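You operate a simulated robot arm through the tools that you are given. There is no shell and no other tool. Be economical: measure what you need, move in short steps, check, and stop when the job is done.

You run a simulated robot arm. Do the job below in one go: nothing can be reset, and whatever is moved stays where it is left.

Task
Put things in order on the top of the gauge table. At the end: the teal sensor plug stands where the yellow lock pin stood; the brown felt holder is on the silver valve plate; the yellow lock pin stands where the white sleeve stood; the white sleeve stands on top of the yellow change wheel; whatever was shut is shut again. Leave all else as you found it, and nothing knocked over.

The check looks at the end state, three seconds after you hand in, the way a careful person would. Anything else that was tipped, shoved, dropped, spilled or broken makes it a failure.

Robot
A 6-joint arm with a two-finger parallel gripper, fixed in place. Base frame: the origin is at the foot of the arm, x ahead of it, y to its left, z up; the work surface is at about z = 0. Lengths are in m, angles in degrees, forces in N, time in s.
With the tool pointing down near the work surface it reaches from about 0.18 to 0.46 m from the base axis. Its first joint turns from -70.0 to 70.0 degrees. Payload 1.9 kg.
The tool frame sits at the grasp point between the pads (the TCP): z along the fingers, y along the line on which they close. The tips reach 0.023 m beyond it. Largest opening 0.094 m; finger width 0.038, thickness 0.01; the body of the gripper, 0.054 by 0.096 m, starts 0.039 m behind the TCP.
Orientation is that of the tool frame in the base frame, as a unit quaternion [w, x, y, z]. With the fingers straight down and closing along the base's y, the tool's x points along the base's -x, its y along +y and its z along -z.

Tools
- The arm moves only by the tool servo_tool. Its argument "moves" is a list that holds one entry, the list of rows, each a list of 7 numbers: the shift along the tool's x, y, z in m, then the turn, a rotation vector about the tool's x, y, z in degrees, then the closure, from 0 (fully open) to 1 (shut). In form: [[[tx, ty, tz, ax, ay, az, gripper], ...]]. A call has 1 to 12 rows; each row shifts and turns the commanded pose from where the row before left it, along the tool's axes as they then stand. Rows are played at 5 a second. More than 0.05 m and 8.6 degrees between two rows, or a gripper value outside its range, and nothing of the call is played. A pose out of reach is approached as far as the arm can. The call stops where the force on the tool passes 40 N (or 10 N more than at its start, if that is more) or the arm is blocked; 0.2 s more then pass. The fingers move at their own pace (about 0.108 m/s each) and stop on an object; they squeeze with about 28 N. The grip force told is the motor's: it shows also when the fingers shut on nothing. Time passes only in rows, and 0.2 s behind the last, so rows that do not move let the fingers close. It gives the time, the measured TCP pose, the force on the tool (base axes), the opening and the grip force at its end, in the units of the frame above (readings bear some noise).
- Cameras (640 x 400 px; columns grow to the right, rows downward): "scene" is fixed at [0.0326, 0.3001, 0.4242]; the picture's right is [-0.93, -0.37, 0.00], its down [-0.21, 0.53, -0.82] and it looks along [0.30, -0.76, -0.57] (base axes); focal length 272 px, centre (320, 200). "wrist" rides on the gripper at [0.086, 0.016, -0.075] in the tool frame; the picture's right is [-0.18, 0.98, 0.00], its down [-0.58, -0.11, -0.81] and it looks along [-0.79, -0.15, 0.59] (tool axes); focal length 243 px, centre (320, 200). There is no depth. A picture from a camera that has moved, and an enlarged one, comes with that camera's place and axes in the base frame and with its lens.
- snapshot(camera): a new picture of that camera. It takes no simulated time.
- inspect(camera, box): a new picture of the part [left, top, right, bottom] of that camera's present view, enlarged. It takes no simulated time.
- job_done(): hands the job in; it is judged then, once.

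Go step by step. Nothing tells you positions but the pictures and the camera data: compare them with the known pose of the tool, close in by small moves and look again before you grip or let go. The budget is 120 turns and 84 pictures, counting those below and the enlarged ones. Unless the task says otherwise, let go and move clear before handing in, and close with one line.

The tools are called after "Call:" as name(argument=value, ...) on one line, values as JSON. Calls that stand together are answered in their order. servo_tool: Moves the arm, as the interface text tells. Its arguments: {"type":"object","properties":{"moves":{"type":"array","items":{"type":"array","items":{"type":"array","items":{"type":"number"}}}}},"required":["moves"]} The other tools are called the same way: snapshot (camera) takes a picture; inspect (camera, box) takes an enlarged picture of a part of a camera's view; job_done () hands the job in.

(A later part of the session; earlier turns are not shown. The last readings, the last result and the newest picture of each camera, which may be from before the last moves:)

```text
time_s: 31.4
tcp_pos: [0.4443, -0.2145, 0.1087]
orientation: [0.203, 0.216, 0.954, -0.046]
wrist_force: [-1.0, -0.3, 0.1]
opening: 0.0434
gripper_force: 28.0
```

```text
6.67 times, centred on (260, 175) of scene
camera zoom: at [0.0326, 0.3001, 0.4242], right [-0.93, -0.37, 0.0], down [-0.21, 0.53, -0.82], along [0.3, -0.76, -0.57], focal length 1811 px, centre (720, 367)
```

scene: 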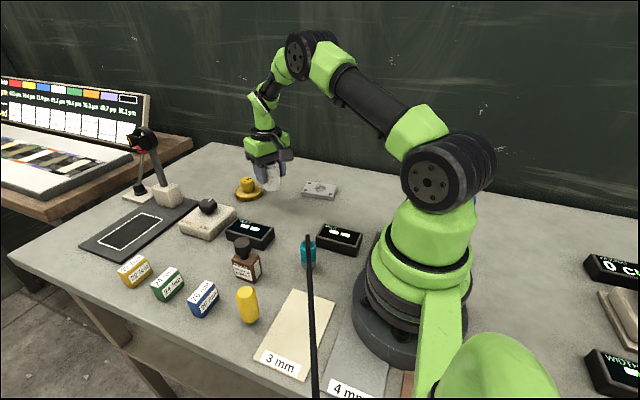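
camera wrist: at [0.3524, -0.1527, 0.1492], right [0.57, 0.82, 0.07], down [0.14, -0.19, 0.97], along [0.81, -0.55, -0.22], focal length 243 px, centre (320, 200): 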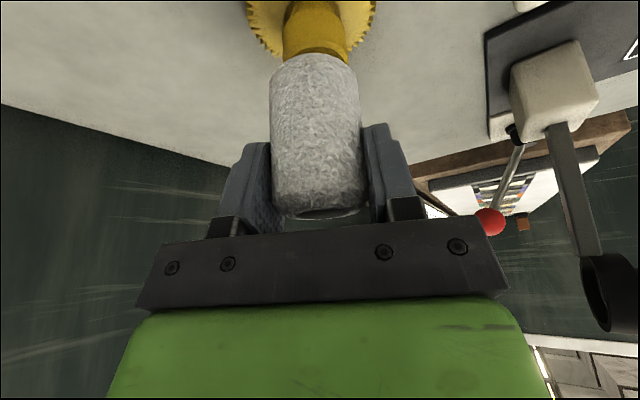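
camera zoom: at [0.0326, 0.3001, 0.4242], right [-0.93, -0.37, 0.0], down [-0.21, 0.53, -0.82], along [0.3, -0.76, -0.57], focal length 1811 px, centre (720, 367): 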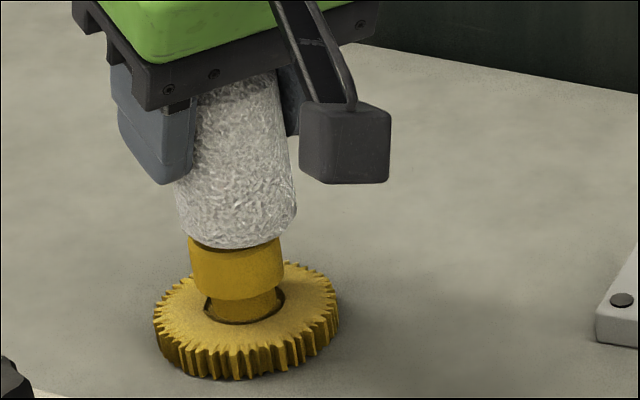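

Call:
servo_tool(moves=[[[0.0008, 0, 0.0018, 0, 0, 0, 1], [0, 0, 0, 0, 0, 0, 1]]])

Call:
servo_tool(moves=[[[0.0008, 0, 0.0018, 0, 0, 0, 1], [0, 0, 0, 0, 0, 0, 1]]])

Call:
inspect(camera="scene", box=[230, 145, 290, 205])

```text
time_s: 32.0
tcp_pos: [0.4438, -0.2148, 0.1057]
orientation: [0.203, 0.216, 0.954, -0.046]
wrist_force: [-0.6, 1.3, -1.1]
opening: 0.0438
gripper_force: 28.1
```

```text
time_s: 32.6
tcp_pos: [0.4444, -0.2142, 0.104]
orientation: [0.202, 0.216, 0.954, -0.046]
wrist_force: [-0.2, -0.9, -0.6]
opening: 0.0437
gripper_force: 27.7
```

```text
6.67 times, centred on (260, 175) of scene
camera zoom: at [0.0326, 0.3001, 0.4242], right [-0.93, -0.37, 0.0], down [-0.21, 0.53, -0.82], along [0.3, -0.76, -0.57], focal length 1811 px, centre (720, 367)
```

zoom: 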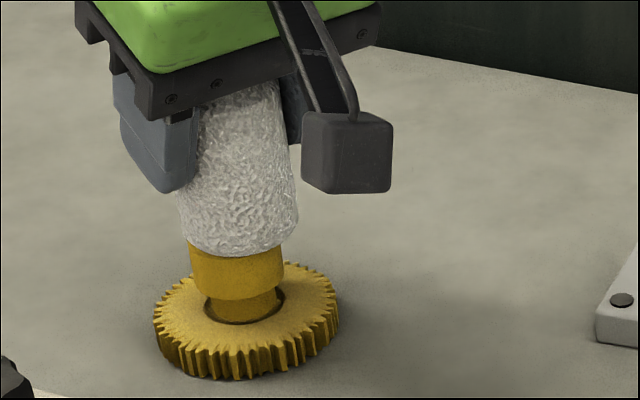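

Call:
servo_tool(moves=[[[0.0006, 0, 0.0014, 0, 0, 0, 1], [0, 0, 0, 0, 0, 0, 1]]])

Call:
servo_tool(moves=[[[0.0006, 0, 0.0014, 0, 0, 0, 1], [0, 0, 0, 0, 0, 0, 1]]])

Call:
servo_tool(moves=[[[0.0006, 0, 0.0014, 0, 0, 0, 1], [0, 0, 0, 0, 0, 0, 1]]])

Call:
inspect(camera="scene", box=[230, 145, 290, 205])

```text
time_s: 33.2
tcp_pos: [0.4443, -0.2152, 0.1032]
orientation: [0.203, 0.216, 0.954, -0.046]
wrist_force: [0.1, 0.5, 0.2]
opening: 0.0438
gripper_force: 28.3
```

```text
time_s: 33.8
tcp_pos: [0.4454, -0.2154, 0.1031]
orientation: [0.204, 0.216, 0.954, -0.046]
wrist_force: [-13.4, 5.4, 24.8]
opening: 0.0437
gripper_force: 28.0
```

```text
time_s: 34.4
tcp_pos: [0.4456, -0.2145, 0.1027]
orientation: [0.206, 0.215, 0.953, -0.047]
wrist_force: [-4.5, 1.8, 30.2]
opening: 0.0441
gripper_force: 27.9
```

```text
6.67 times, centred on (260, 175) of scene
camera zoom: at [0.0325, 0.3002, 0.4242], right [-0.93, -0.37, 0.0], down [-0.21, 0.53, -0.82], along [0.3, -0.76, -0.57], focal length 1811 px, centre (720, 367)
```

zoom: 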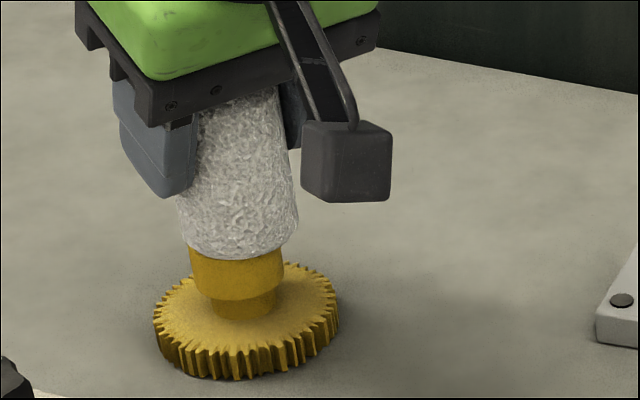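

Contact, and now pressing at 30 N. I'll back off slightly to relieve it and check the hub.

Call:
servo_tool(moves=[[[-0.0009, 0, -0.0021, 0, 0, 0, 1], [0, 0, 0, 0, 0, 0, 1]]])

Call:
inspect(camera="scene", box=[230, 145, 290, 205])

Call:
inspect(camera="wrist", box=[220, 0, 420, 125])

```text
time_s: 35.0
tcp_pos: [0.4445, -0.2153, 0.1028]
orientation: [0.203, 0.215, 0.954, -0.046]
wrist_force: [8.2, -6.3, 12.2]
opening: 0.0437
gripper_force: 27.9
```

```text
6.67 times, centred on (260, 175) of scene
camera zoom: at [0.0326, 0.3001, 0.4242], right [-0.93, -0.37, 0.0], down [-0.21, 0.53, -0.82], along [0.3, -0.76, -0.57], focal length 1811 px, centre (720, 367)
```

zoom: 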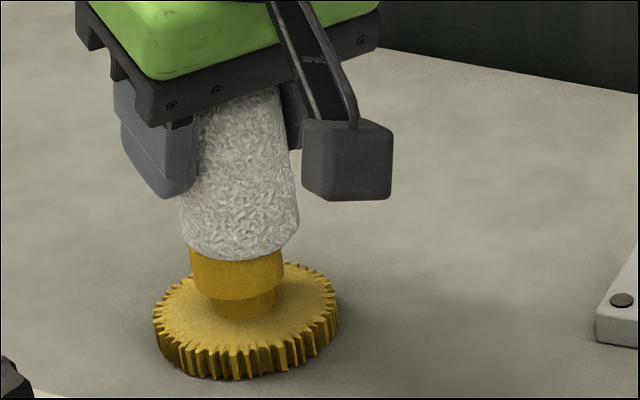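

```text
3.20 times, centred on (320, 62) of wrist
camera zoom: at [0.3525, -0.153, 0.1368], right [0.57, 0.82, 0.07], down [0.14, -0.18, 0.97], along [0.81, -0.55, -0.22], focal length 776 px, centre (320, 640)
```

zoom: 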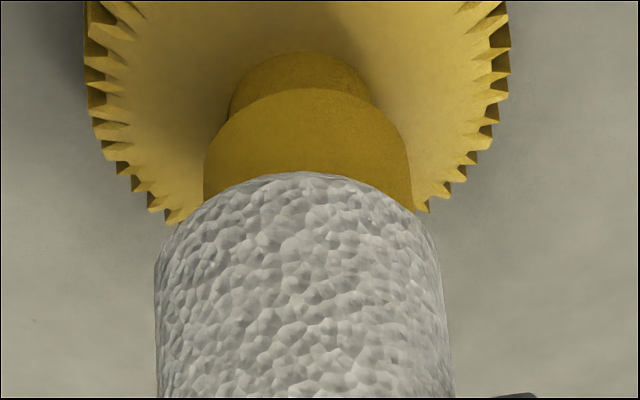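

Sleeve and hub are aligned and the gear hasn't moved. I'll ease a touch more and release.

Call:
servo_tool(moves=[[[-0.0003, 0, -0.0007, 0, 0, 0, 1], [0, 0, 0, 0, 0, 0, 1], [0, 0, 0, 0, 0, 0, 0.45], [0, 0, 0, 0, 0, 0, 0.3], [0, 0, 0, 0, 0, 0, 0.1], [0, 0, 0, 0, 0, 0, 0.1]]])

Call:
inspect(camera="scene", box=[230, 145, 290, 205])

```text
time_s: 36.4
tcp_pos: [0.4441, -0.2143, 0.1034]
orientation: [0.202, 0.216, 0.954, -0.045]
wrist_force: [-0.1, 0.1, -1.1]
opening: 0.0846
gripper_force: 0.0
```

```text
6.67 times, centred on (260, 175) of scene
camera zoom: at [0.0326, 0.3001, 0.4242], right [-0.93, -0.37, 0.0], down [-0.21, 0.53, -0.82], along [0.3, -0.76, -0.57], focal length 1811 px, centre (720, 367)
```

zoom: 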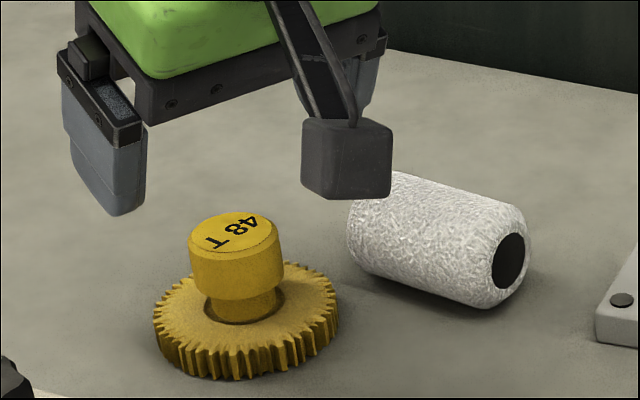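

The sleeve toppled off the hub on release, probably from stored side force. It lies on its side near (0.39, -0.28), axis roughly along x with the hole end toward the base. I'll raise clear and look at it to recover.

Call:
servo_tool(moves=[[[-0.0136, 0, -0.0305, 0, 0, 0, 0], [-0.0136, 0, -0.0305, 0, 0, 0, 0], [-0.0136, 0, -0.0305, 0, 0, 0, 0], [0.0256, -0.0389, -0.0114, 0, 0, 0, 0], [0.0256, -0.0389, -0.0114, 0, 0, 0, 0], [0, 0, 0, 0, 8, 0, 0], [0, 0, 0, 0, 8, 0, 0], [0, 0, 0, 0, 8, 0, 0], [0, 0, 0, 0, 0, -8.5, 0], [0, 0, 0, 0, 0, -8.5, 0], [0, 0, 0, 0, 0, -8.5, 0], [0, 0, 0, 0, 0, 0, 0]]])

Call:
snapshot(camera="wrist")

Call:
snapshot(camera="scene")

```text
time_s: 39.0
tcp_pos: [0.3601, -0.261, 0.202]
orientation: [-0.001, -0.001, 1.0, -0.001]
wrist_force: [0.3, -0.3, 0.4]
opening: 0.0941
gripper_force: 0.2
```

```text
35 pictures are left
camera wrist: at [0.2739, -0.2448, 0.2794], right [0.18, 0.98, 0.0], down [0.58, -0.11, 0.81], along [0.79, -0.15, -0.59], focal length 243 px, centre (320, 200)
```

wrist: 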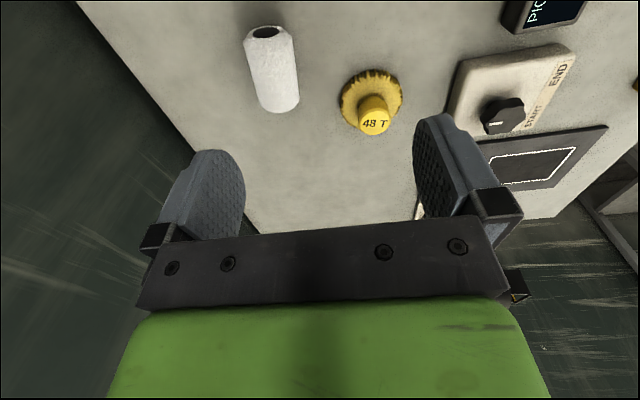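

```text
34 pictures are left
```

scene: 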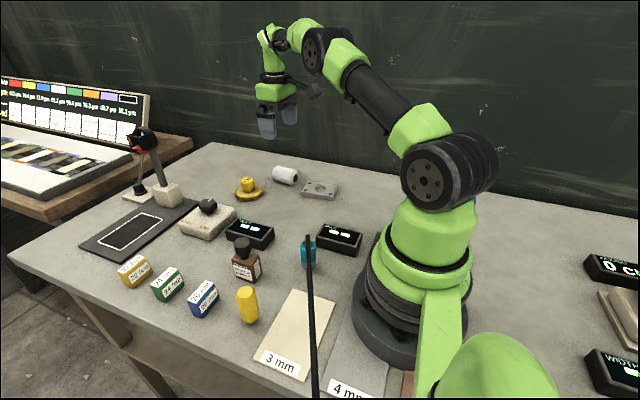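

The sleeve rolled to about (0.384, -0.316), its axis still along x. I'll approach above its hole end, tilted outward 32°, and check whether it's still rolling.

Call:
servo_tool(moves=[[[0, 0, 0, 0, 0, 5.8, 0], [0, 0, 0, 0, -8, 0, 0], [0, 0, 0, 0, -8, 0, 0], [0.0133, -0.0174, 0.0271, 0, -8, 0, 0], [0.0133, -0.0174, 0.0271, 0, -8, 0, 0], [0.0133, -0.0174, 0.0271, 0, 0, 0, 0], [0, 0, 0, 0, 0, 0, 0]]])

Call:
snapshot(camera="wrist")

Call:
inspect(camera="scene", box=[210, 120, 330, 220])

```text
time_s: 40.6
tcp_pos: [0.3518, -0.3125, 0.114]
orientation: [0.275, 0.049, 0.96, -0.014]
wrist_force: [0.4, 0.3, 0.4]
opening: 0.0941
gripper_force: 0.0
```

```text
33 pictures are left
camera wrist: at [0.2408, -0.2852, 0.1324], right [0.25, 0.96, 0.1], down [0.06, -0.11, 0.99], along [0.97, -0.25, -0.08], focal length 243 px, centre (320, 200)
```

wrist: 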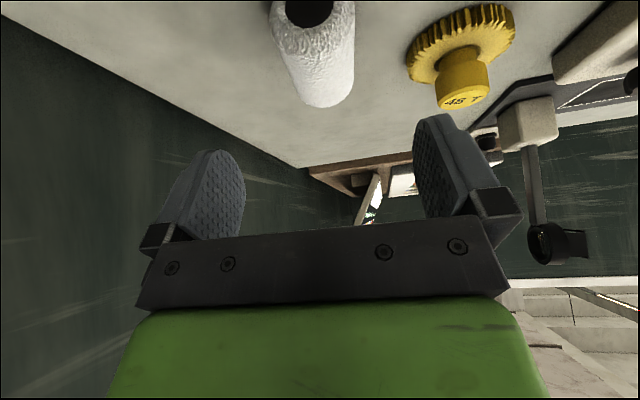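

```text
4.00 times, centred on (270, 170) of scene
camera zoom: at [0.0326, 0.3001, 0.4242], right [-0.93, -0.37, 0.0], down [-0.21, 0.53, -0.82], along [0.3, -0.76, -0.57], focal length 1086 px, centre (520, 320)
```

zoom: 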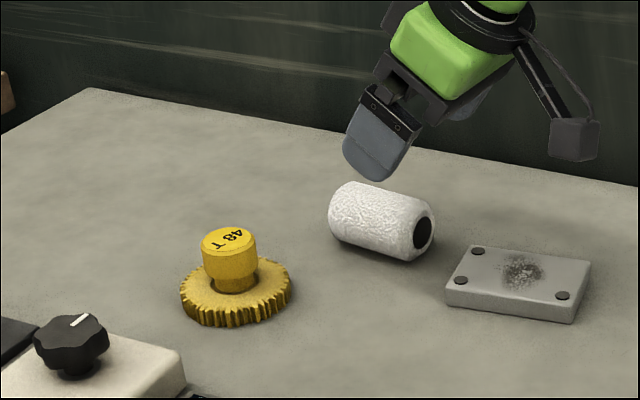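

The sleeve has come to rest with its hole end at (0.352, -0.313). Descending to grip about 15 mm inside that end.

Call:
servo_tool(moves=[[[0.0096, 0, 0.025, 0, 0, 0, 0], [0.0096, 0, 0.025, 0, 0, 0, 0], [0, 0, 0, 0, 0, 0, 0]]])

Call:
servo_tool(moves=[[[0.0096, 0, 0.025, 0, 0, 0, 0], [0, 0, 0, 0, 0, 0, 0]]])

Call:
inspect(camera="scene", box=[210, 120, 330, 220])

```text
time_s: 41.4
tcp_pos: [0.3621, -0.3133, 0.0618]
orientation: [0.274, 0.048, 0.96, -0.014]
wrist_force: [0.2, 0.1, -0.9]
opening: 0.0939
gripper_force: 0.0
```

```text
time_s: 42.0
tcp_pos: [0.3679, -0.3143, 0.0352]
orientation: [0.276, 0.049, 0.96, -0.014]
wrist_force: [-0.6, 0.0, -1.0]
opening: 0.094
gripper_force: 0.2
```

```text
4.00 times, centred on (270, 170) of scene
camera zoom: at [0.0326, 0.3001, 0.4242], right [-0.93, -0.37, 0.0], down [-0.21, 0.53, -0.82], along [0.3, -0.76, -0.57], focal length 1086 px, centre (520, 320)
```

zoom: 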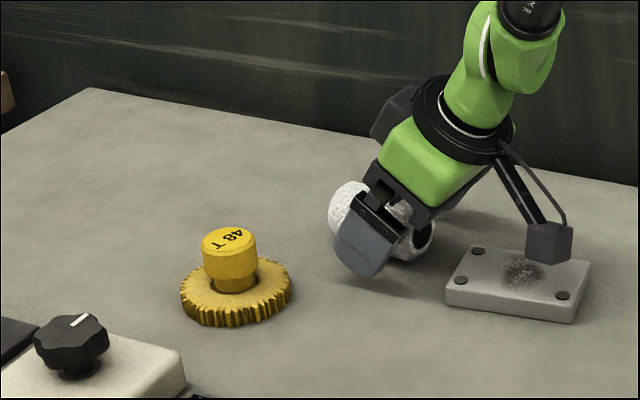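

Reached. Close and lift.

Call:
servo_tool(moves=[[[0, 0, 0, 0, 0, 0, 1], [0, 0, 0, 0, 0, 0, 1], [0, 0, 0, 0, 0, 0, 1], [0, 0, 0, 0, 0, 0, 1], [-0.0159, 0, -0.0254, 0, 0, 0, 1], [-0.0159, 0, -0.0254, 0, 0, 0, 1], [-0.0159, 0, -0.0254, 0, 0, 0, 1], [-0.0159, 0, -0.0254, 0, 0, 0, 1], [0, 0, 0, 0, 0, 0, 1]]])

```text
time_s: 44.0
tcp_pos: [0.367, -0.3143, 0.1555]
orientation: [0.275, 0.049, 0.96, -0.015]
wrist_force: [0.6, 0.6, -0.1]
opening: 0.0449
gripper_force: 28.1
```

Gripped. I'll carry it inward at height to about (0.30, -0.20), yaw toward radial, and start rotating the fingers inward.

Call:
servo_tool(moves=[[[0.0158, 0.0356, -0.0237, 0, 0, 0, 1], [0.0158, 0.0356, -0.0237, 0, 0, 0, 1], [0.0158, 0.0356, -0.0237, 0, 0, 0, 1], [0, 0, 0, 4.45, 0, 7.12, 1], [0, 0, 0, 4.45, 0, 7.12, 1], [0, 0, 0, 4.45, 0, 7.12, 1], [0, 0, 0, 0, 8, 0, 1], [0, 0, 0, 0, 8, 0, 1], [0, 0, 0, 0, 8, 0, 1], [0, 0, 0, 0, 8, 0, 1], [0, 0, 0, 0, 0, 0, 1]]])

```text
time_s: 46.4
tcp_pos: [0.3001, -0.2001, 0.1891]
orientation: [0.264, 0.257, 0.927, -0.074]
wrist_force: [0.2, -0.5, -0.5]
opening: 0.0447
gripper_force: 28.1
out of reach, approached as far as the arm can: row 7, 8, 9, 10
```

The rotation got stuck, which looks like an IK hiccup. I'll retry with smaller steps.

Call:
servo_tool(moves=[[[0, 0, 0, 0, 4, 0, 1], [0, 0, 0, 0, 4, 0, 1], [0, 0, 0, 0, 4, 0, 1], [0, 0, 0, 0, 4, 0, 1], [0, 0, 0, 0, 0, 0, 1]]])

Call:
snapshot(camera="scene")

```text
time_s: 47.6
tcp_pos: [0.3055, -0.1975, 0.1907]
orientation: [0.265, 0.252, 0.929, -0.059]
wrist_force: [-0.4, -0.3, -0.3]
opening: 0.0447
gripper_force: 28.0
out of reach, approached as far as the arm can: row 1, 2, 3, 4
```

```text
30 pictures are left
```

scene: 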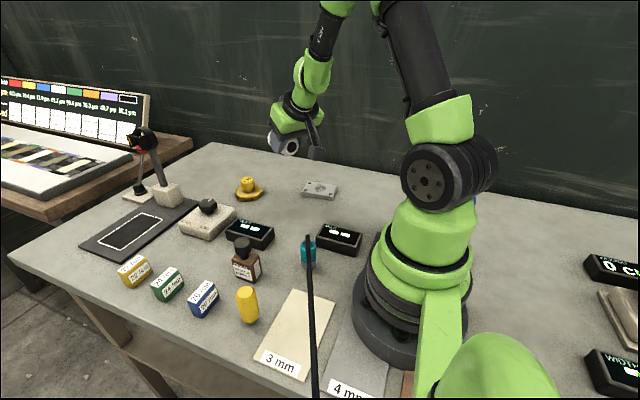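

The wrist is in line with the forearm, which is a singular pose. I'll move back outward, untilt there, then come in.

Call:
servo_tool(moves=[[[-0.034, 0, 0.0212, 0, 0, 0, 1], [-0.034, 0, 0.0212, 0, 0, 0, 1], [0, 0, 0, 0, 0, 0, 1], [0, 0, 0, 0, 8, 0, 1], [0, 0, 0, 0, 8, 0, 1], [0, 0, 0, 0, 8, 0, 1], [0, 0, 0, 0, 0, 0, 1]]])

```text
time_s: 49.2
tcp_pos: [0.3751, -0.2367, 0.1901]
orientation: [0.066, 0.258, 0.964, -0.006]
wrist_force: [-0.3, 1.0, -1.5]
opening: 0.0446
gripper_force: 27.8
```

Free again. Now I'll make it vertical, move inward to about (0.30, -0.20), then tilt inward.

Call:
servo_tool(moves=[[[0, 0, 0, 0, 7.6, 0, 1], [0.04, 0, 0, 0, 0, 0, 1], [0.045, 0, 0, 0, 0, 0, 1], [0, 0, 0, 0, 8, 0, 1], [0, 0, 0, 0, 8, 0, 1], [0, 0, 0, 0, 8, 0, 1], [0, 0, 0, 0, 8, 0, 1], [0, 0, 0, 0, 8, 0, 1], [0, 0, 0, 0, 0, 0, 1]]])

```text
time_s: 51.0
tcp_pos: [0.2956, -0.1979, 0.1896]
orientation: [-0.301, 0.241, 0.92, 0.073]
wrist_force: [58.4, -10.6, -205.3]
opening: 0.0448
gripper_force: 27.5
out of reach, approached as far as the arm can: row 8
stopped in row 8: the force on the tool passed its limit (the readings are from after the stop); the commanded pose is now the measured one
```

There's a big force at 36° inward tilt, either self-contact or a joint stop. I'll look.

Call:
snapshot(camera="scene")

```text
29 pictures are left
```

scene: 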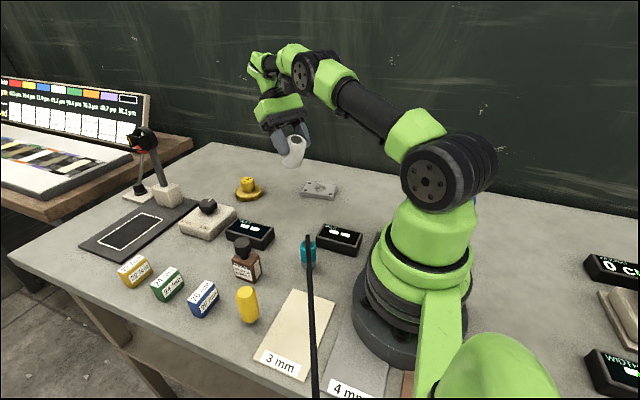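

It's the wrist joint's bend limit. Closer in and lower, the forearm is steeper and allows more inward tilt. I'll move to about (0.225, -0.18, 0.11) and continue tilting there.

Call:
servo_tool(moves=[[[0.0033, -0.0064, 0.0353, 0, -2, 0, 1], [0.0033, -0.0064, 0.0353, 0, 0, 0, 1], [0.0033, -0.0064, 0.0353, 0, 0, 0, 1], [0, 0, 0, 0, 0, 0, 1]]])

```text
time_s: 52.0
tcp_pos: [0.2265, -0.18, 0.1078]
orientation: [-0.286, 0.242, 0.924, 0.073]
wrist_force: [-0.2, 0.1, -0.5]
opening: 0.0444
gripper_force: 28.1
```

Call:
servo_tool(moves=[[[0, 0, 0, 0, 7.77, 0, 1], [0, 0, 0, 0, 7.77, 0, 1], [0, 0, 0, 0, 7.77, 0, 1], [0, 0, 0, 0, 0, 0, 1]]])

Call:
inspect(camera="scene", box=[260, 120, 380, 240])

```text
time_s: 53.0
tcp_pos: [0.2259, -0.1817, 0.1087]
orientation: [-0.467, 0.221, 0.847, 0.12]
wrist_force: [-0.2, 0.5, -0.8]
opening: 0.0449
gripper_force: 28.3
```

```text
3.33 times, centred on (320, 180) of scene
camera zoom: at [0.0326, 0.3001, 0.4242], right [-0.93, -0.37, 0.0], down [-0.21, 0.53, -0.82], along [0.3, -0.76, -0.57], focal length 905 px, centre (320, 267)
```

zoom: 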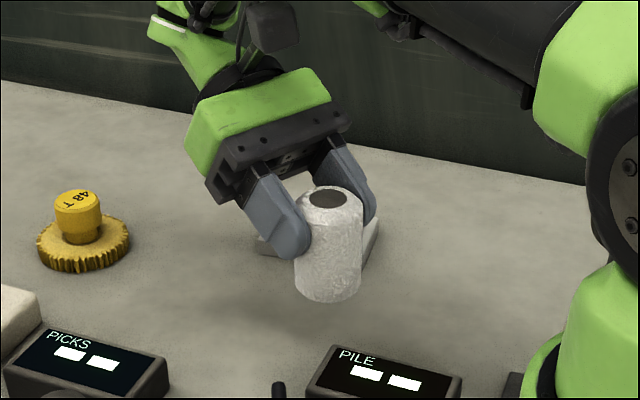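

The sleeve is now upright in the grip. Lowering toward the table.

Call:
servo_tool(moves=[[[-0.0186, 0, 0.0118, 0, 0, 0, 1], [-0.0186, 0, 0.0118, 0, 0, 0, 1], [0, 0, 0, 0, 0, 0, 1]]])

Call:
servo_tool(moves=[[[-0.0025, 0, 0.0016, 0, 0, 0, 1], [0, 0, 0, 0, 0, 0, 1]]])

Call:
inspect(camera="scene", box=[260, 120, 380, 240])

```text
time_s: 53.8
tcp_pos: [0.2253, -0.1812, 0.0637]
orientation: [-0.466, 0.222, 0.848, 0.12]
wrist_force: [0.1, -0.3, -0.3]
opening: 0.0451
gripper_force: 28.1
```

```text
time_s: 54.4
tcp_pos: [0.2257, -0.1812, 0.0614]
orientation: [-0.466, 0.222, 0.848, 0.12]
wrist_force: [-0.1, 0.2, -0.4]
opening: 0.0447
gripper_force: 27.8
```

```text
3.33 times, centred on (320, 180) of scene
camera zoom: at [0.0326, 0.3001, 0.4242], right [-0.93, -0.37, 0.0], down [-0.21, 0.53, -0.82], along [0.3, -0.76, -0.57], focal length 905 px, centre (320, 267)
```

zoom: 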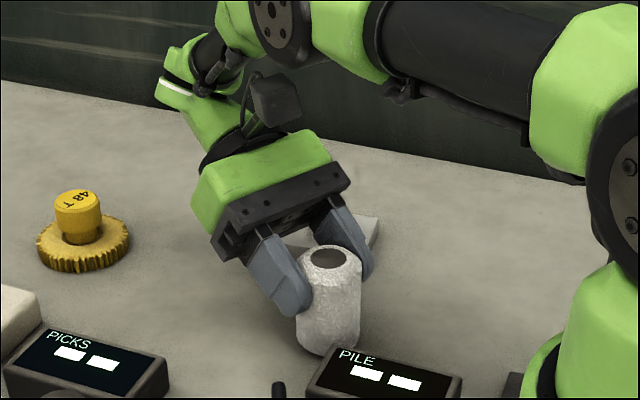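

Call:
servo_tool(moves=[[[-0.0017, 0, 0.0011, 0, 0, 0, 1], [0, 0, 0, 0, 0, 0, 1]]])

Call:
servo_tool(moves=[[[-0.0012, 0, 0.0008, 0, 0, 0, 1], [0, 0, 0, 0, 0, 0, 1]]])

Call:
servo_tool(moves=[[[-0.0009, 0, 0.0005, 0, 0, 0, 1], [0, 0, 0, 0, 0, 0, 1]]])

```text
time_s: 55.0
tcp_pos: [0.2263, -0.1799, 0.0589]
orientation: [-0.466, 0.222, 0.848, 0.121]
wrist_force: [-0.3, -0.2, 0.0]
opening: 0.0449
gripper_force: 27.9
```

```text
time_s: 55.6
tcp_pos: [0.2254, -0.1797, 0.0579]
orientation: [-0.466, 0.222, 0.848, 0.121]
wrist_force: [-0.4, -0.3, -0.5]
opening: 0.0448
gripper_force: 28.4
```

```text
time_s: 56.2
tcp_pos: [0.2267, -0.1798, 0.057]
orientation: [-0.466, 0.222, 0.848, 0.121]
wrist_force: [0.2, -0.5, -0.7]
opening: 0.0449
gripper_force: 28.0
```

Call:
servo_tool(moves=[[[-0.0009, 0, 0.0005, 0, 0, 0, 1], [0, 0, 0, 0, 0, 0, 1]]])

Call:
servo_tool(moves=[[[-0.0009, 0, 0.0005, 0, 0, 0, 1], [0, 0, 0, 0, 0, 0, 1]]])

Call:
servo_tool(moves=[[[-0.0009, 0, 0.0005, 0, 0, 0, 1], [0, 0, 0, 0, 0, 0, 1]]])

```text
time_s: 56.8
tcp_pos: [0.2265, -0.1808, 0.0558]
orientation: [-0.467, 0.221, 0.848, 0.12]
wrist_force: [0.5, 0.0, -0.5]
opening: 0.0447
gripper_force: 28.0
```

```text
time_s: 57.4
tcp_pos: [0.2274, -0.1803, 0.0544]
orientation: [-0.466, 0.222, 0.848, 0.12]
wrist_force: [-7.3, 4.5, 31.0]
opening: 0.0446
gripper_force: 28.0
```

```text
time_s: 58.0
tcp_pos: [0.2263, -0.1803, 0.0539]
orientation: [-0.466, 0.222, 0.848, 0.12]
wrist_force: [0.1, 0.9, 34.5]
opening: 0.0445
gripper_force: 28.0
```

Contact. I'll ease back about a millimetre until the force vanishes, then open a crack.

Call:
servo_tool(moves=[[[0.001, 0, -0.0006, 0, 0, 0, 1], [0, 0, 0, 0, 0, 0, 1]]])

```text
time_s: 58.6
tcp_pos: [0.2254, -0.1813, 0.0531]
orientation: [-0.467, 0.222, 0.847, 0.12]
wrist_force: [1.3, -0.1, 2.1]
opening: 0.0447
gripper_force: 28.2
```

Call:
servo_tool(moves=[[[0, 0, 0, 0, 0, 0, 0.49], [0, 0, 0, 0, 0, 0, 0.45], [0, 0, 0, 0, 0, 0, 0.4], [0, 0, 0, 0, 0, 0, 0.3], [0, 0, 0, 0, 0, 0, 0.2]]])

Call:
inspect(camera="scene", box=[260, 140, 360, 240])

```text
time_s: 59.8
tcp_pos: [0.2264, -0.1813, 0.0553]
orientation: [-0.466, 0.223, 0.847, 0.121]
wrist_force: [0.5, -0.3, 1.5]
opening: 0.0752
gripper_force: 0.3
```

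```text
4.00 times, centred on (310, 190) of scene
camera zoom: at [0.0326, 0.3001, 0.4242], right [-0.93, -0.37, 0.0], down [-0.21, 0.53, -0.82], along [0.3, -0.76, -0.57], focal length 1086 px, centre (360, 240)
```

zoom: 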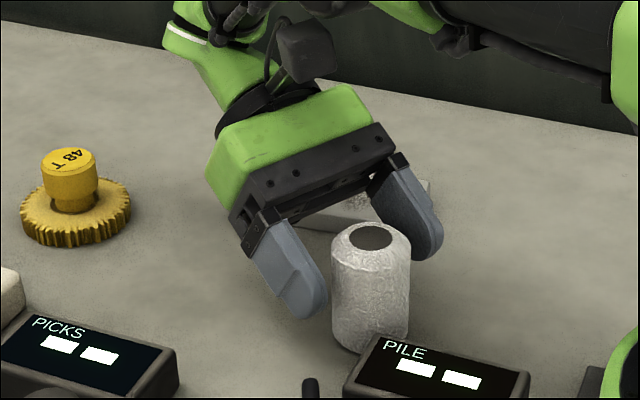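

The sleeve stands at about (0.212, -0.174). I'll withdraw along the fingers and rotate back to vertical.

Call:
servo_tool(moves=[[[0, 0.001, -0.025, 0, 0, 0, 0.1], [0, 0, -0.04, 0, 0, 0, 0.1], [0, 0, -0.04, 0, 0, 0, 0.1], [0.03, 0, -0.02, 0, 0, 0, 0.1], [0, 0, 0, 0, -8.23, 0, 0.1], [0, 0, 0, 0, -8.23, 0, 0.1], [0, 0, 0, 0, -8.23, 0, 0.1], [0, 0, 0, 0, -8.23, 0, 0.1], [0, 0, 0, 0, -8.23, 0, 0.1], [0, 0, 0, 0, -8.23, 0, 0.1], [0, 0, 0, 0, -8.23, 0, 0.1], [0, 0, 0, 0, 0, 0, 0.1]]])

Call:
snapshot(camera="scene")

```text
time_s: 60.2
tcp_pos: [0.2343, -0.1906, 0.0638]
orientation: [-0.467, 0.222, 0.85, 0.101]
wrist_force: [-20.9, 22.7, -227.8]
opening: 0.0849
gripper_force: 0.1
out of reach, approached as far as the arm can: row 1
stopped in row 1: the force on the tool passed its limit (the readings are from after the stop); the commanded pose is now the measured one
```

```text
25 pictures are left
```

scene: 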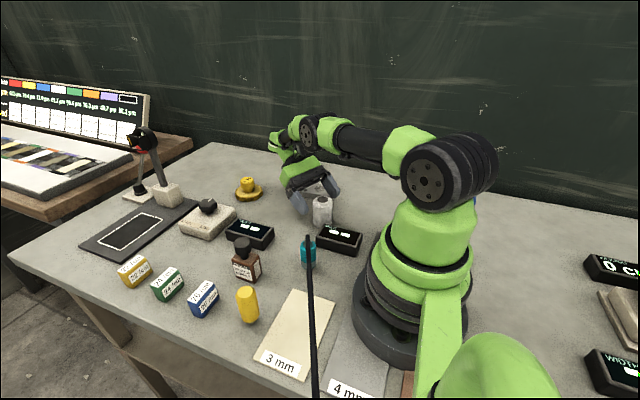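

The wrist limit blocks withdrawing outward. I'll rotate back toward vertical in place instead; the open fingers straddle the sleeve with room.

Call:
servo_tool(moves=[[[0, 0, 0, 0, -8.23, 0, 0.05], [0, 0, 0, 0, -8.23, 0, 0.05], [0, 0, 0, 0, -8.23, 0, 0.05], [0, 0, 0, 0, 0, 0, 0.05]]])

Call:
inspect(camera="scene", box=[260, 140, 360, 240])

```text
time_s: 61.2
tcp_pos: [0.2358, -0.1895, 0.0637]
orientation: [-0.276, 0.241, 0.929, 0.056]
wrist_force: [1.1, 0.0, 0.1]
opening: 0.0894
gripper_force: 0.2
```

```text
4.00 times, centred on (310, 190) of scene
camera zoom: at [0.0326, 0.3001, 0.4242], right [-0.93, -0.37, 0.0], down [-0.21, 0.53, -0.82], along [0.3, -0.76, -0.57], focal length 1086 px, centre (360, 240)
```

zoom: 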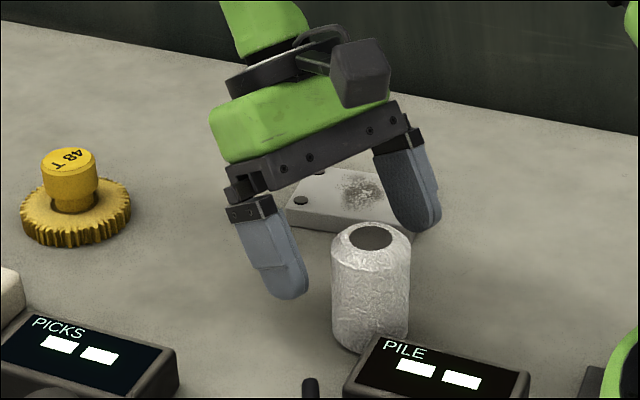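

Call:
servo_tool(moves=[[[0.0135, 0, -0.021, 0, 0, 0, 0.1], [0.0135, 0, -0.021, 0, 0, 0, 0.1], [0, 0, 0, 0, -8.2, 0, 0.1], [0, 0, 0, 0, -8.2, 0, 0.1], [0, 0, 0, 0, -8.2, 0, 0.1], [0, 0, 0, 0, -8.2, 0, 0.1], [0, 0, 0, 0, 0, 0, 0.1]]])

```text
time_s: 62.8
tcp_pos: [0.2349, -0.1884, 0.1126]
orientation: [-0.001, 0.246, 0.969, -0.015]
wrist_force: [0.1, -0.8, -0.1]
opening: 0.0848
gripper_force: 0.1
```

Call:
servo_tool(moves=[[[0, 0, 0, -1.69, 0.31, 0, 0.1], [0.027, 0.0017, 0, 0, 0, 0, 0.1], [0, 0, 0, 0, 0, 0, 0.1]]])

Call:
snapshot(camera="wrist")

```text
time_s: 63.6
tcp_pos: [0.2122, -0.1748, 0.1127]
orientation: [0.001, 0.245, 0.969, 0.0]
wrist_force: [-0.6, 0.4, -0.2]
opening: 0.0848
gripper_force: 0.0
```

```text
23 pictures are left
camera wrist: at [0.144, -0.1189, 0.1891], right [0.63, 0.78, 0.0], down [0.46, -0.37, 0.81], along [0.63, -0.51, -0.59], focal length 243 px, centre (320, 200)
```

wrist: 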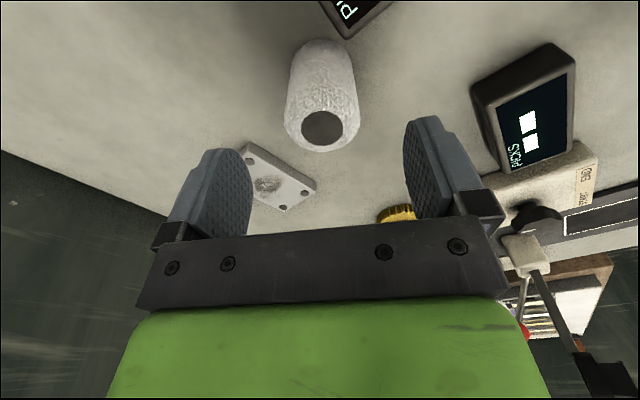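

Centred. Descend, grip, lift, and carry out to the regrasp spot.

Call:
servo_tool(moves=[[[0, 0, 0.033, 0, 0, 0, 0.1], [0, 0, 0.032, 0, 0, 0, 0.1], [0, 0, 0, 0, 0, 0, 0.1], [0, 0, 0, 0, 0, 0, 1], [0, 0, 0, 0, 0, 0, 1], [0, 0, 0, 0, 0, 0, 1], [0, 0, -0.025, 0, 0, 0, 1], [0, 0, -0.025, 0, 0, 0, 1], [-0.0371, 0.0113, 0, 0, 0, 0, 1], [-0.0371, 0.0113, 0, 0, 0, 0, 1], [-0.0371, 0.0113, 0, 0, 0, 0, 1], [-0.0371, 0.0113, 0, 0, 0, 0, 1]]])

Call:
servo_tool(moves=[[[0, 0, 0.03, 0, 0, 0, 1], [0, 0, 0.017, 0, 0, 0, 1], [0, 0, 0, 0, 0, 0, 1]]])

```text
time_s: 66.2
tcp_pos: [0.3645, -0.2038, 0.0981]
orientation: [0.0, 0.246, 0.969, 0.0]
wrist_force: [0.1, -0.1, -0.4]
opening: 0.0451
gripper_force: 28.2
```

```text
time_s: 67.0
tcp_pos: [0.364, -0.204, 0.051]
orientation: [-0.001, 0.245, 0.97, -0.001]
wrist_force: [0.4, -0.3, -0.9]
opening: 0.0449
gripper_force: 27.9
```

Call:
servo_tool(moves=[[[0, 0, 0.002, 0, 0, 0, 1], [0, 0, 0, 0, 0, 0, 1]]])

Call:
servo_tool(moves=[[[0, 0, 0.001, 0, 0, 0, 1], [0, 0, 0, 0, 0, 0, 1]]])

```text
time_s: 67.6
tcp_pos: [0.3651, -0.2042, 0.0482]
orientation: [0.0, 0.246, 0.969, 0.0]
wrist_force: [-0.4, 0.4, -0.4]
opening: 0.0445
gripper_force: 27.9
```

```text
time_s: 68.2
tcp_pos: [0.3644, -0.2058, 0.0467]
orientation: [0.0, 0.245, 0.97, 0.0]
wrist_force: [-0.4, 0.3, 0.1]
opening: 0.0443
gripper_force: 27.9
```

Call:
servo_tool(moves=[[[0, 0, 0, 0, 0, 0, 0.49], [0, 0, 0, 0, 0, 0, 0.4], [0, 0, 0, 0, 0, 0, 0.2], [0, 0, -0.02, 0, 0, 0, 0.1], [0, 0, -0.04, 0, 0, 0, 0.1], [0, 0, 0, 0, -8, 0, 0.1], [0, 0, 0, 0, -8, 0, 0.1], [0, 0, 0, 0, -8, 0, 0.1], [0, 0, 0, 0, 0, 0, 0.1]]])

Call:
snapshot(camera="wrist")

```text
time_s: 70.2
tcp_pos: [0.3646, -0.2055, 0.1084]
orientation: [0.2, 0.241, 0.948, -0.051]
wrist_force: [-0.3, -0.4, 0.2]
opening: 0.0848
gripper_force: 0.0
```

```text
22 pictures are left
camera wrist: at [0.2764, -0.1383, 0.1426], right [0.62, 0.78, 0.07], down [0.13, -0.19, 0.97], along [0.78, -0.59, -0.22], focal length 243 px, centre (320, 200)
```

wrist: 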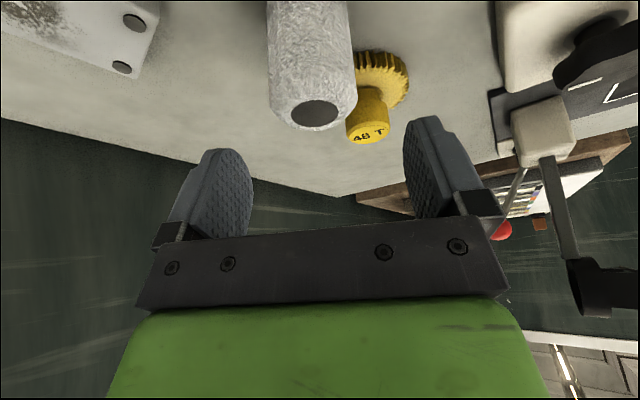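

Call:
servo_tool(moves=[[[0.0114, -0.002, 0.0256, 0, 0, 0, 0.1], [0.0114, 0, 0.0256, 0, 0, 0, 0.1], [0, 0, 0, 0, 0, 0, 0.1], [0, 0, 0, 0, 0, 0, 0.45], [0, 0, 0, 0, 0, 0, 1], [0, 0, 0, 0, 0, 0, 1]]])

Call:
servo_tool(moves=[[[-0.0102, 0, -0.0228, 0, 0, 0, 1], [-0.0102, 0, -0.0228, 0, 0, 0, 1], [-0.0102, 0, -0.0228, 0, 0, 0, 1], [0, 0, 0, 0, 0, 0, 1]]])

```text
time_s: 71.6
tcp_pos: [0.3636, -0.2065, 0.0526]
orientation: [0.201, 0.24, 0.948, -0.051]
wrist_force: [-0.3, -0.4, -0.5]
opening: 0.045
gripper_force: 27.6
```

```text
time_s: 72.6
tcp_pos: [0.3635, -0.2046, 0.1265]
orientation: [0.201, 0.24, 0.948, -0.051]
wrist_force: [0.5, -0.4, 0.0]
opening: 0.0449
gripper_force: 27.9
```

Call:
servo_tool(moves=[[[-0.0235, 0.0109, 0.01047, 0, 0, 0, 1], [-0.0235, 0.0109, 0.01047, 0, 0, 0, 1], [-0.0235, 0.0109, 0.01047, 0, 0, 0, 1], [0.0065, 0, 0.0146, 0, 0, 0, 1], [0, 0, 0, 0, 0, 0, 1]]])

Call:
inspect(camera="scene", box=[230, 145, 290, 205])

Call:
inspect(camera="wrist", box=[220, 0, 420, 125])

```text
time_s: 73.8
tcp_pos: [0.4475, -0.2156, 0.1104]
orientation: [0.201, 0.24, 0.948, -0.052]
wrist_force: [0.1, 0.1, -0.7]
opening: 0.0448
gripper_force: 27.9
```

```text
6.67 times, centred on (260, 175) of scene
camera zoom: at [0.0326, 0.3001, 0.4242], right [-0.93, -0.37, 0.0], down [-0.21, 0.53, -0.82], along [0.3, -0.76, -0.57], focal length 1811 px, centre (720, 367)
```

zoom: 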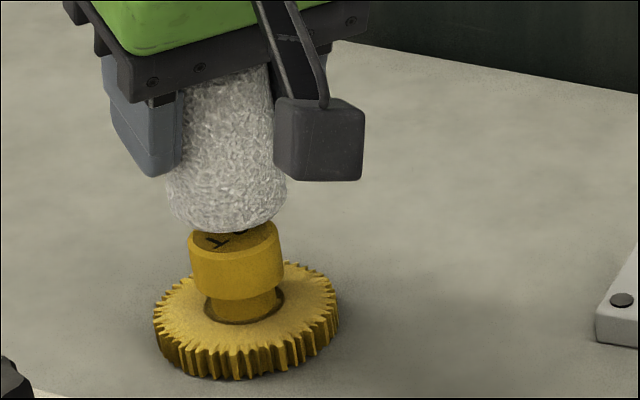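

```text
3.20 times, centred on (320, 62) of wrist
camera zoom: at [0.3587, -0.1488, 0.1452], right [0.62, 0.78, 0.07], down [0.13, -0.19, 0.97], along [0.78, -0.59, -0.22], focal length 776 px, centre (320, 640)
```

zoom: 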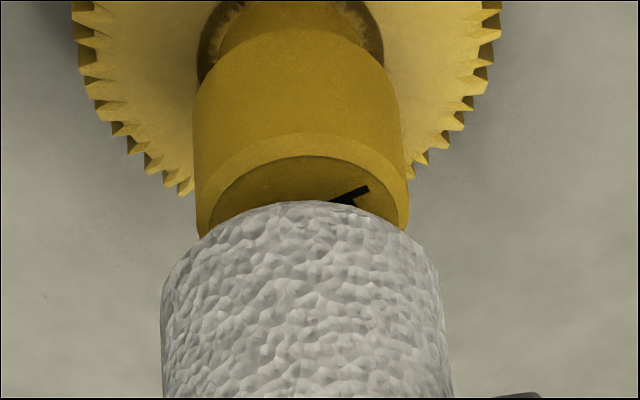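

The sleeve is within about 3.5 mm of centre. I'll correct that and lower gently.

Call:
servo_tool(moves=[[[0.0032, 0.0006, -0.0014, 0, 0, 0, 1], [0.0025, 0, 0.0056, 0, 0, 0, 1], [0, 0, 0, 0, 0, 0, 1]]])

Call:
servo_tool(moves=[[[0.0006, 0, 0.0014, 0, 0, 0, 1], [0, 0, 0, 0, 0, 0, 1]]])

Call:
servo_tool(moves=[[[0.0004, 0, 0.0009, 0, 0, 0, 1], [0, 0, 0, 0, 0, 0, 1]]])

Call:
servo_tool(moves=[[[0.0003, 0, 0.0006, 0, 0, 0, 1], [0, 0, 0, 0, 0, 0, 1]]])

```text
time_s: 74.6
tcp_pos: [0.4435, -0.2128, 0.1046]
orientation: [0.202, 0.24, 0.948, -0.051]
wrist_force: [-0.9, -0.6, -0.6]
opening: 0.0446
gripper_force: 28.0
```

```text
time_s: 75.2
tcp_pos: [0.4448, -0.2127, 0.1031]
orientation: [0.201, 0.239, 0.949, -0.051]
wrist_force: [0.2, 0.5, -0.1]
opening: 0.0447
gripper_force: 28.0
```

```text
time_s: 75.8
tcp_pos: [0.4447, -0.2117, 0.1021]
orientation: [0.2, 0.24, 0.949, -0.051]
wrist_force: [0.5, -0.2, 0.3]
opening: 0.0446
gripper_force: 27.9
```

```text
time_s: 76.4
tcp_pos: [0.4442, -0.2127, 0.1014]
orientation: [0.2, 0.24, 0.948, -0.051]
wrist_force: [-0.2, -0.2, -0.5]
opening: 0.0446
gripper_force: 27.9
```

Call:
servo_tool(moves=[[[0.0003, 0, 0.0006, 0, 0, 0, 1], [0, 0, 0, 0, 0, 0, 1]]])

Call:
servo_tool(moves=[[[0.0003, 0, 0.0006, 0, 0, 0, 1], [0, 0, 0, 0, 0, 0, 1]]])

Call:
servo_tool(moves=[[[0.0003, 0, 0.0006, 0, 0, 0, 1], [0, 0, 0, 0, 0, 0, 1]]])

```text
time_s: 77.0
tcp_pos: [0.4438, -0.212, 0.1009]
orientation: [0.201, 0.239, 0.949, -0.049]
wrist_force: [-0.2, -0.4, 0.2]
opening: 0.0449
gripper_force: 27.9
```

```text
time_s: 77.6
tcp_pos: [0.4444, -0.2128, 0.1002]
orientation: [0.201, 0.241, 0.948, -0.051]
wrist_force: [0.2, 0.4, 0.2]
opening: 0.0447
gripper_force: 28.3
```

```text
time_s: 78.2
tcp_pos: [0.4441, -0.2115, 0.0995]
orientation: [0.202, 0.24, 0.948, -0.051]
wrist_force: [-6.2, 0.8, 8.2]
opening: 0.0445
gripper_force: 28.0
```

First contact at 8 N. I'll back off 0.3 mm and check alignment.

Call:
servo_tool(moves=[[[-0.0001, 0, -0.0003, 0, 0, 0, 1], [0, 0, 0, 0, 0, 0, 1]]])

Call:
inspect(camera="scene", box=[230, 145, 290, 205])

Call:
inspect(camera="wrist", box=[220, 0, 420, 125])

```text
time_s: 78.8
tcp_pos: [0.445, -0.2118, 0.0987]
orientation: [0.201, 0.241, 0.948, -0.051]
wrist_force: [1.1, -2.7, 3.6]
opening: 0.0446
gripper_force: 27.8
```

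```text
6.67 times, centred on (260, 175) of scene
camera zoom: at [0.0326, 0.3001, 0.4242], right [-0.93, -0.37, 0.0], down [-0.21, 0.53, -0.82], along [0.3, -0.76, -0.57], focal length 1811 px, centre (720, 367)
```

zoom: 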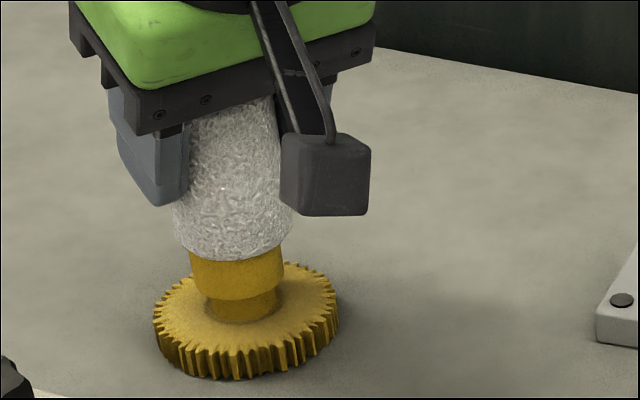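

```text
3.20 times, centred on (320, 62) of wrist
camera zoom: at [0.3562, -0.146, 0.1343], right [0.62, 0.78, 0.07], down [0.13, -0.19, 0.97], along [0.78, -0.59, -0.22], focal length 776 px, centre (320, 640)
```

zoom: 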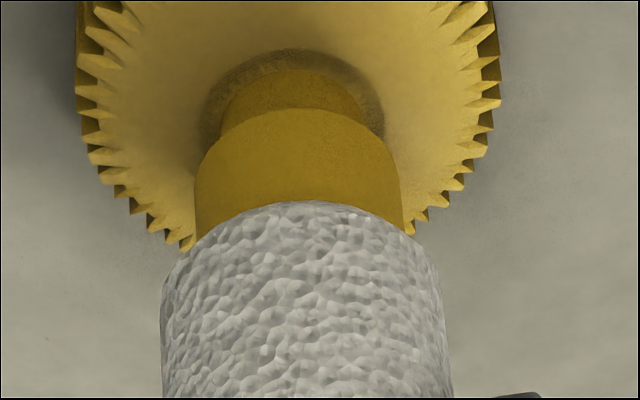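

Well centred (~1.5 mm), upright, force small. I'll open very slowly.

Call:
servo_tool(moves=[[[0, 0, 0, 0, 0, 0, 0.52], [0, 0, 0, 0, 0, 0, 0.515], [0, 0, 0, 0, 0, 0, 0.51], [0, 0, 0, 0, 0, 0, 0.505], [0, 0, 0, 0, 0, 0, 0.5], [0, 0, 0, 0, 0, 0, 0.495], [0, 0, 0, 0, 0, 0, 0.49], [0, 0, 0, 0, 0, 0, 0.49]]])

Call:
inspect(camera="scene", box=[230, 145, 290, 205])

```text
time_s: 80.6
tcp_pos: [0.4445, -0.2127, 0.0999]
orientation: [0.201, 0.24, 0.948, -0.051]
wrist_force: [-0.8, 0.3, 0.2]
opening: 0.0478
gripper_force: 0.1
```

```text
6.67 times, centred on (260, 175) of scene
camera zoom: at [0.0326, 0.3001, 0.4242], right [-0.93, -0.37, 0.0], down [-0.21, 0.53, -0.82], along [0.3, -0.76, -0.57], focal length 1811 px, centre (720, 367)
```

zoom: 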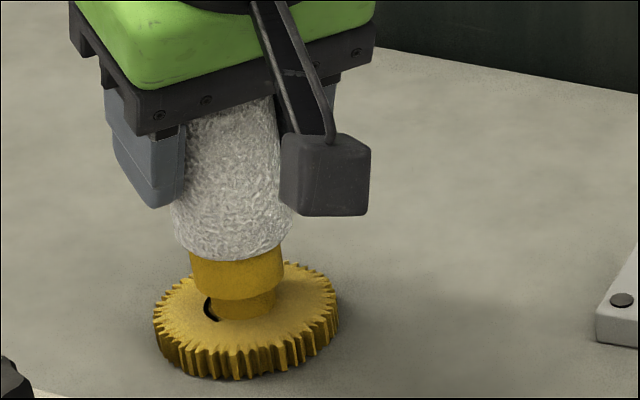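

Call:
servo_tool(moves=[[[0, 0, 0, 0, 0, 0, 0.48], [0, 0, 0, 0, 0, 0, 0.47], [0, 0, 0, 0, 0, 0, 0.46], [0, 0, 0, 0, 0, 0, 0.45], [0, 0, 0, 0, 0, 0, 0.44], [0, 0, 0, 0, 0, 0, 0.43], [0, 0, 0, 0, 0, 0, 0.43]]])

Call:
inspect(camera="scene", box=[230, 145, 290, 205])

```text
time_s: 82.2
tcp_pos: [0.4436, -0.2127, 0.0991]
orientation: [0.201, 0.24, 0.948, -0.051]
wrist_force: [0.0, 0.0, 0.6]
opening: 0.0536
gripper_force: 0.0
```

```text
6.67 times, centred on (260, 175) of scene
camera zoom: at [0.0326, 0.3001, 0.4242], right [-0.93, -0.37, 0.0], down [-0.21, 0.53, -0.82], along [0.3, -0.76, -0.57], focal length 1811 px, centre (720, 367)
```

zoom: 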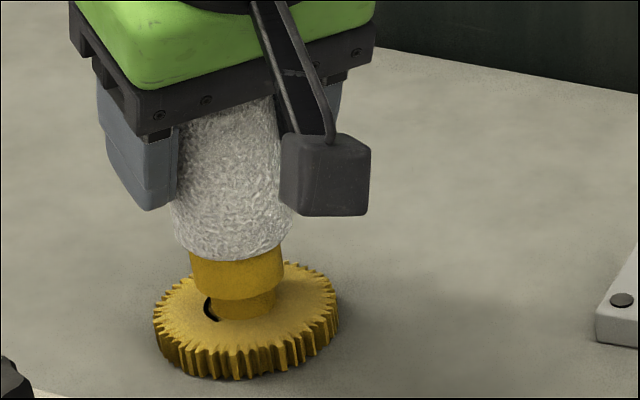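

Stable and free. I'll open fully and withdraw upward.

Call:
servo_tool(moves=[[[0, 0, 0, 0, 0, 0, 0.38], [0, 0, 0, 0, 0, 0, 0.3], [0, 0, 0, 0, 0, 0, 0.2], [0, 0, 0, 0, 0, 0, 0.1], [0, 0, -0.02, 0, 0, 0, 0.1], [0, 0, -0.03, 0, 0, 0, 0.1], [0, 0, -0.04, 0, 0, 0, 0.1], [0, 0, -0.04, 0, 0, 0, 0.1], [0.02, 0, -0.02, 0, 8, 0, 0.1], [0.04, 0, 0, 0, 8, 0, 0.1], [0.04, 0, 0, 0, 8, 0, 0.1], [0, 0, 0, 0, 0, 0, 0.1]]])

Call:
snapshot(camera="wrist")

```text
time_s: 84.8
tcp_pos: [0.305, -0.138, 0.2119]
orientation: [-0.001, 0.245, 0.969, 0.001]
wrist_force: [0.7, -0.2, -0.4]
opening: 0.0844
gripper_force: 0.0
```

```text
15 pictures are left
camera wrist: at [0.2373, -0.0824, 0.2884], right [0.63, 0.78, 0.0], down [0.46, -0.37, 0.8], along [0.62, -0.51, -0.59], focal length 243 px, centre (320, 200)
```

wrist: 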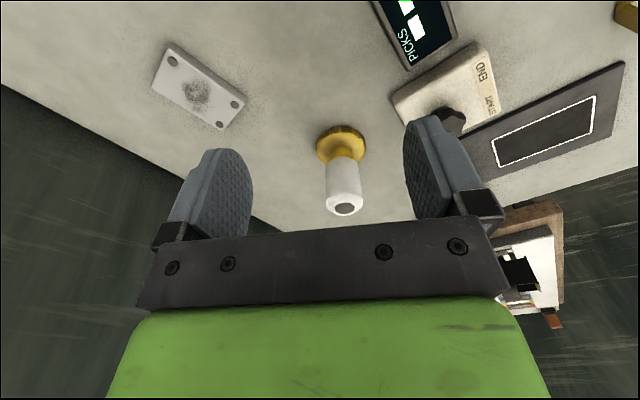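

The sleeve now stands on the wheel. Next is the yellow pin at about (0.231, 0.105), height about 0.075; I keep yaw -28° so the camera stays clear of the cable.

Call:
servo_tool(moves=[[[0.0301, 0.0298, 0, 0, 0, 0, 0.1], [0.0301, 0.0298, 0, 0, 0, 0, 0.1], [0.0301, 0.0298, 0, 0, 0, 0, 0.1], [0.0301, 0.0298, 0, 0, 0, 0, 0.1], [0.0301, 0.0298, 0, 0, 0, 0, 0.1], [0.0301, 0.0298, 0, 0, 0, 0, 0.1], [0, 0, 0.035, 0, 0, 0, 0.1], [0, 0, 0.035, 0, 0, 0, 0.1], [0, 0, 0, 0, 0, 0, 0.1]]])

Call:
snapshot(camera="wrist")

```text
time_s: 86.8
tcp_pos: [0.2334, 0.1067, 0.1423]
orientation: [-0.001, 0.246, 0.969, 0.0]
wrist_force: [-0.9, -0.6, 0.2]
opening: 0.0848
gripper_force: 0.1
```

```text
14 pictures are left
camera wrist: at [0.1649, 0.1615, 0.2187], right [0.63, 0.78, 0.0], down [0.46, -0.37, 0.81], along [0.63, -0.51, -0.59], focal length 243 px, centre (320, 200)
```

wrist: 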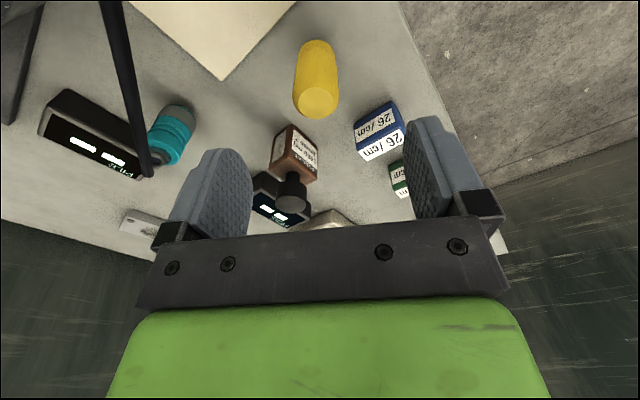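

Pin confirmed at (0.2315, 0.1045). Descend, grip and lift high.

Call:
servo_tool(moves=[[[0, -0.0018, 0.035, 0, 0, 0, 0.1], [0, 0, 0.035, 0, 0, 0, 0.1], [0, 0, 0.027, 0, 0, 0, 0.1], [0, 0, 0, 0, 0, 0, 0.1], [0, 0, 0, 0, 0, 0, 0.6], [0, 0, 0, 0, 0, 0, 1], [0, 0, 0, 0, 0, 0, 1]]])

Call:
servo_tool(moves=[[[0, 0, -0.02, 0, 0, 0, 1], [0, 0, -0.03, 0, 0, 0, 1], [0, 0, -0.035, 0, 0, 0, 1], [0, 0, -0.035, 0, 0, 0, 1], [0, 0, 0, 0, 0, 0, 1]]])

```text
time_s: 88.4
tcp_pos: [0.2318, 0.1037, 0.0445]
orientation: [-0.001, 0.245, 0.969, 0.0]
wrist_force: [-1.4, 0.1, -1.2]
opening: 0.0273
gripper_force: 28.1
```

```text
time_s: 89.6
tcp_pos: [0.2328, 0.1028, 0.164]
orientation: [-0.001, 0.245, 0.969, 0.0]
wrist_force: [0.5, 0.4, -0.6]
opening: 0.0272
gripper_force: 27.7
```

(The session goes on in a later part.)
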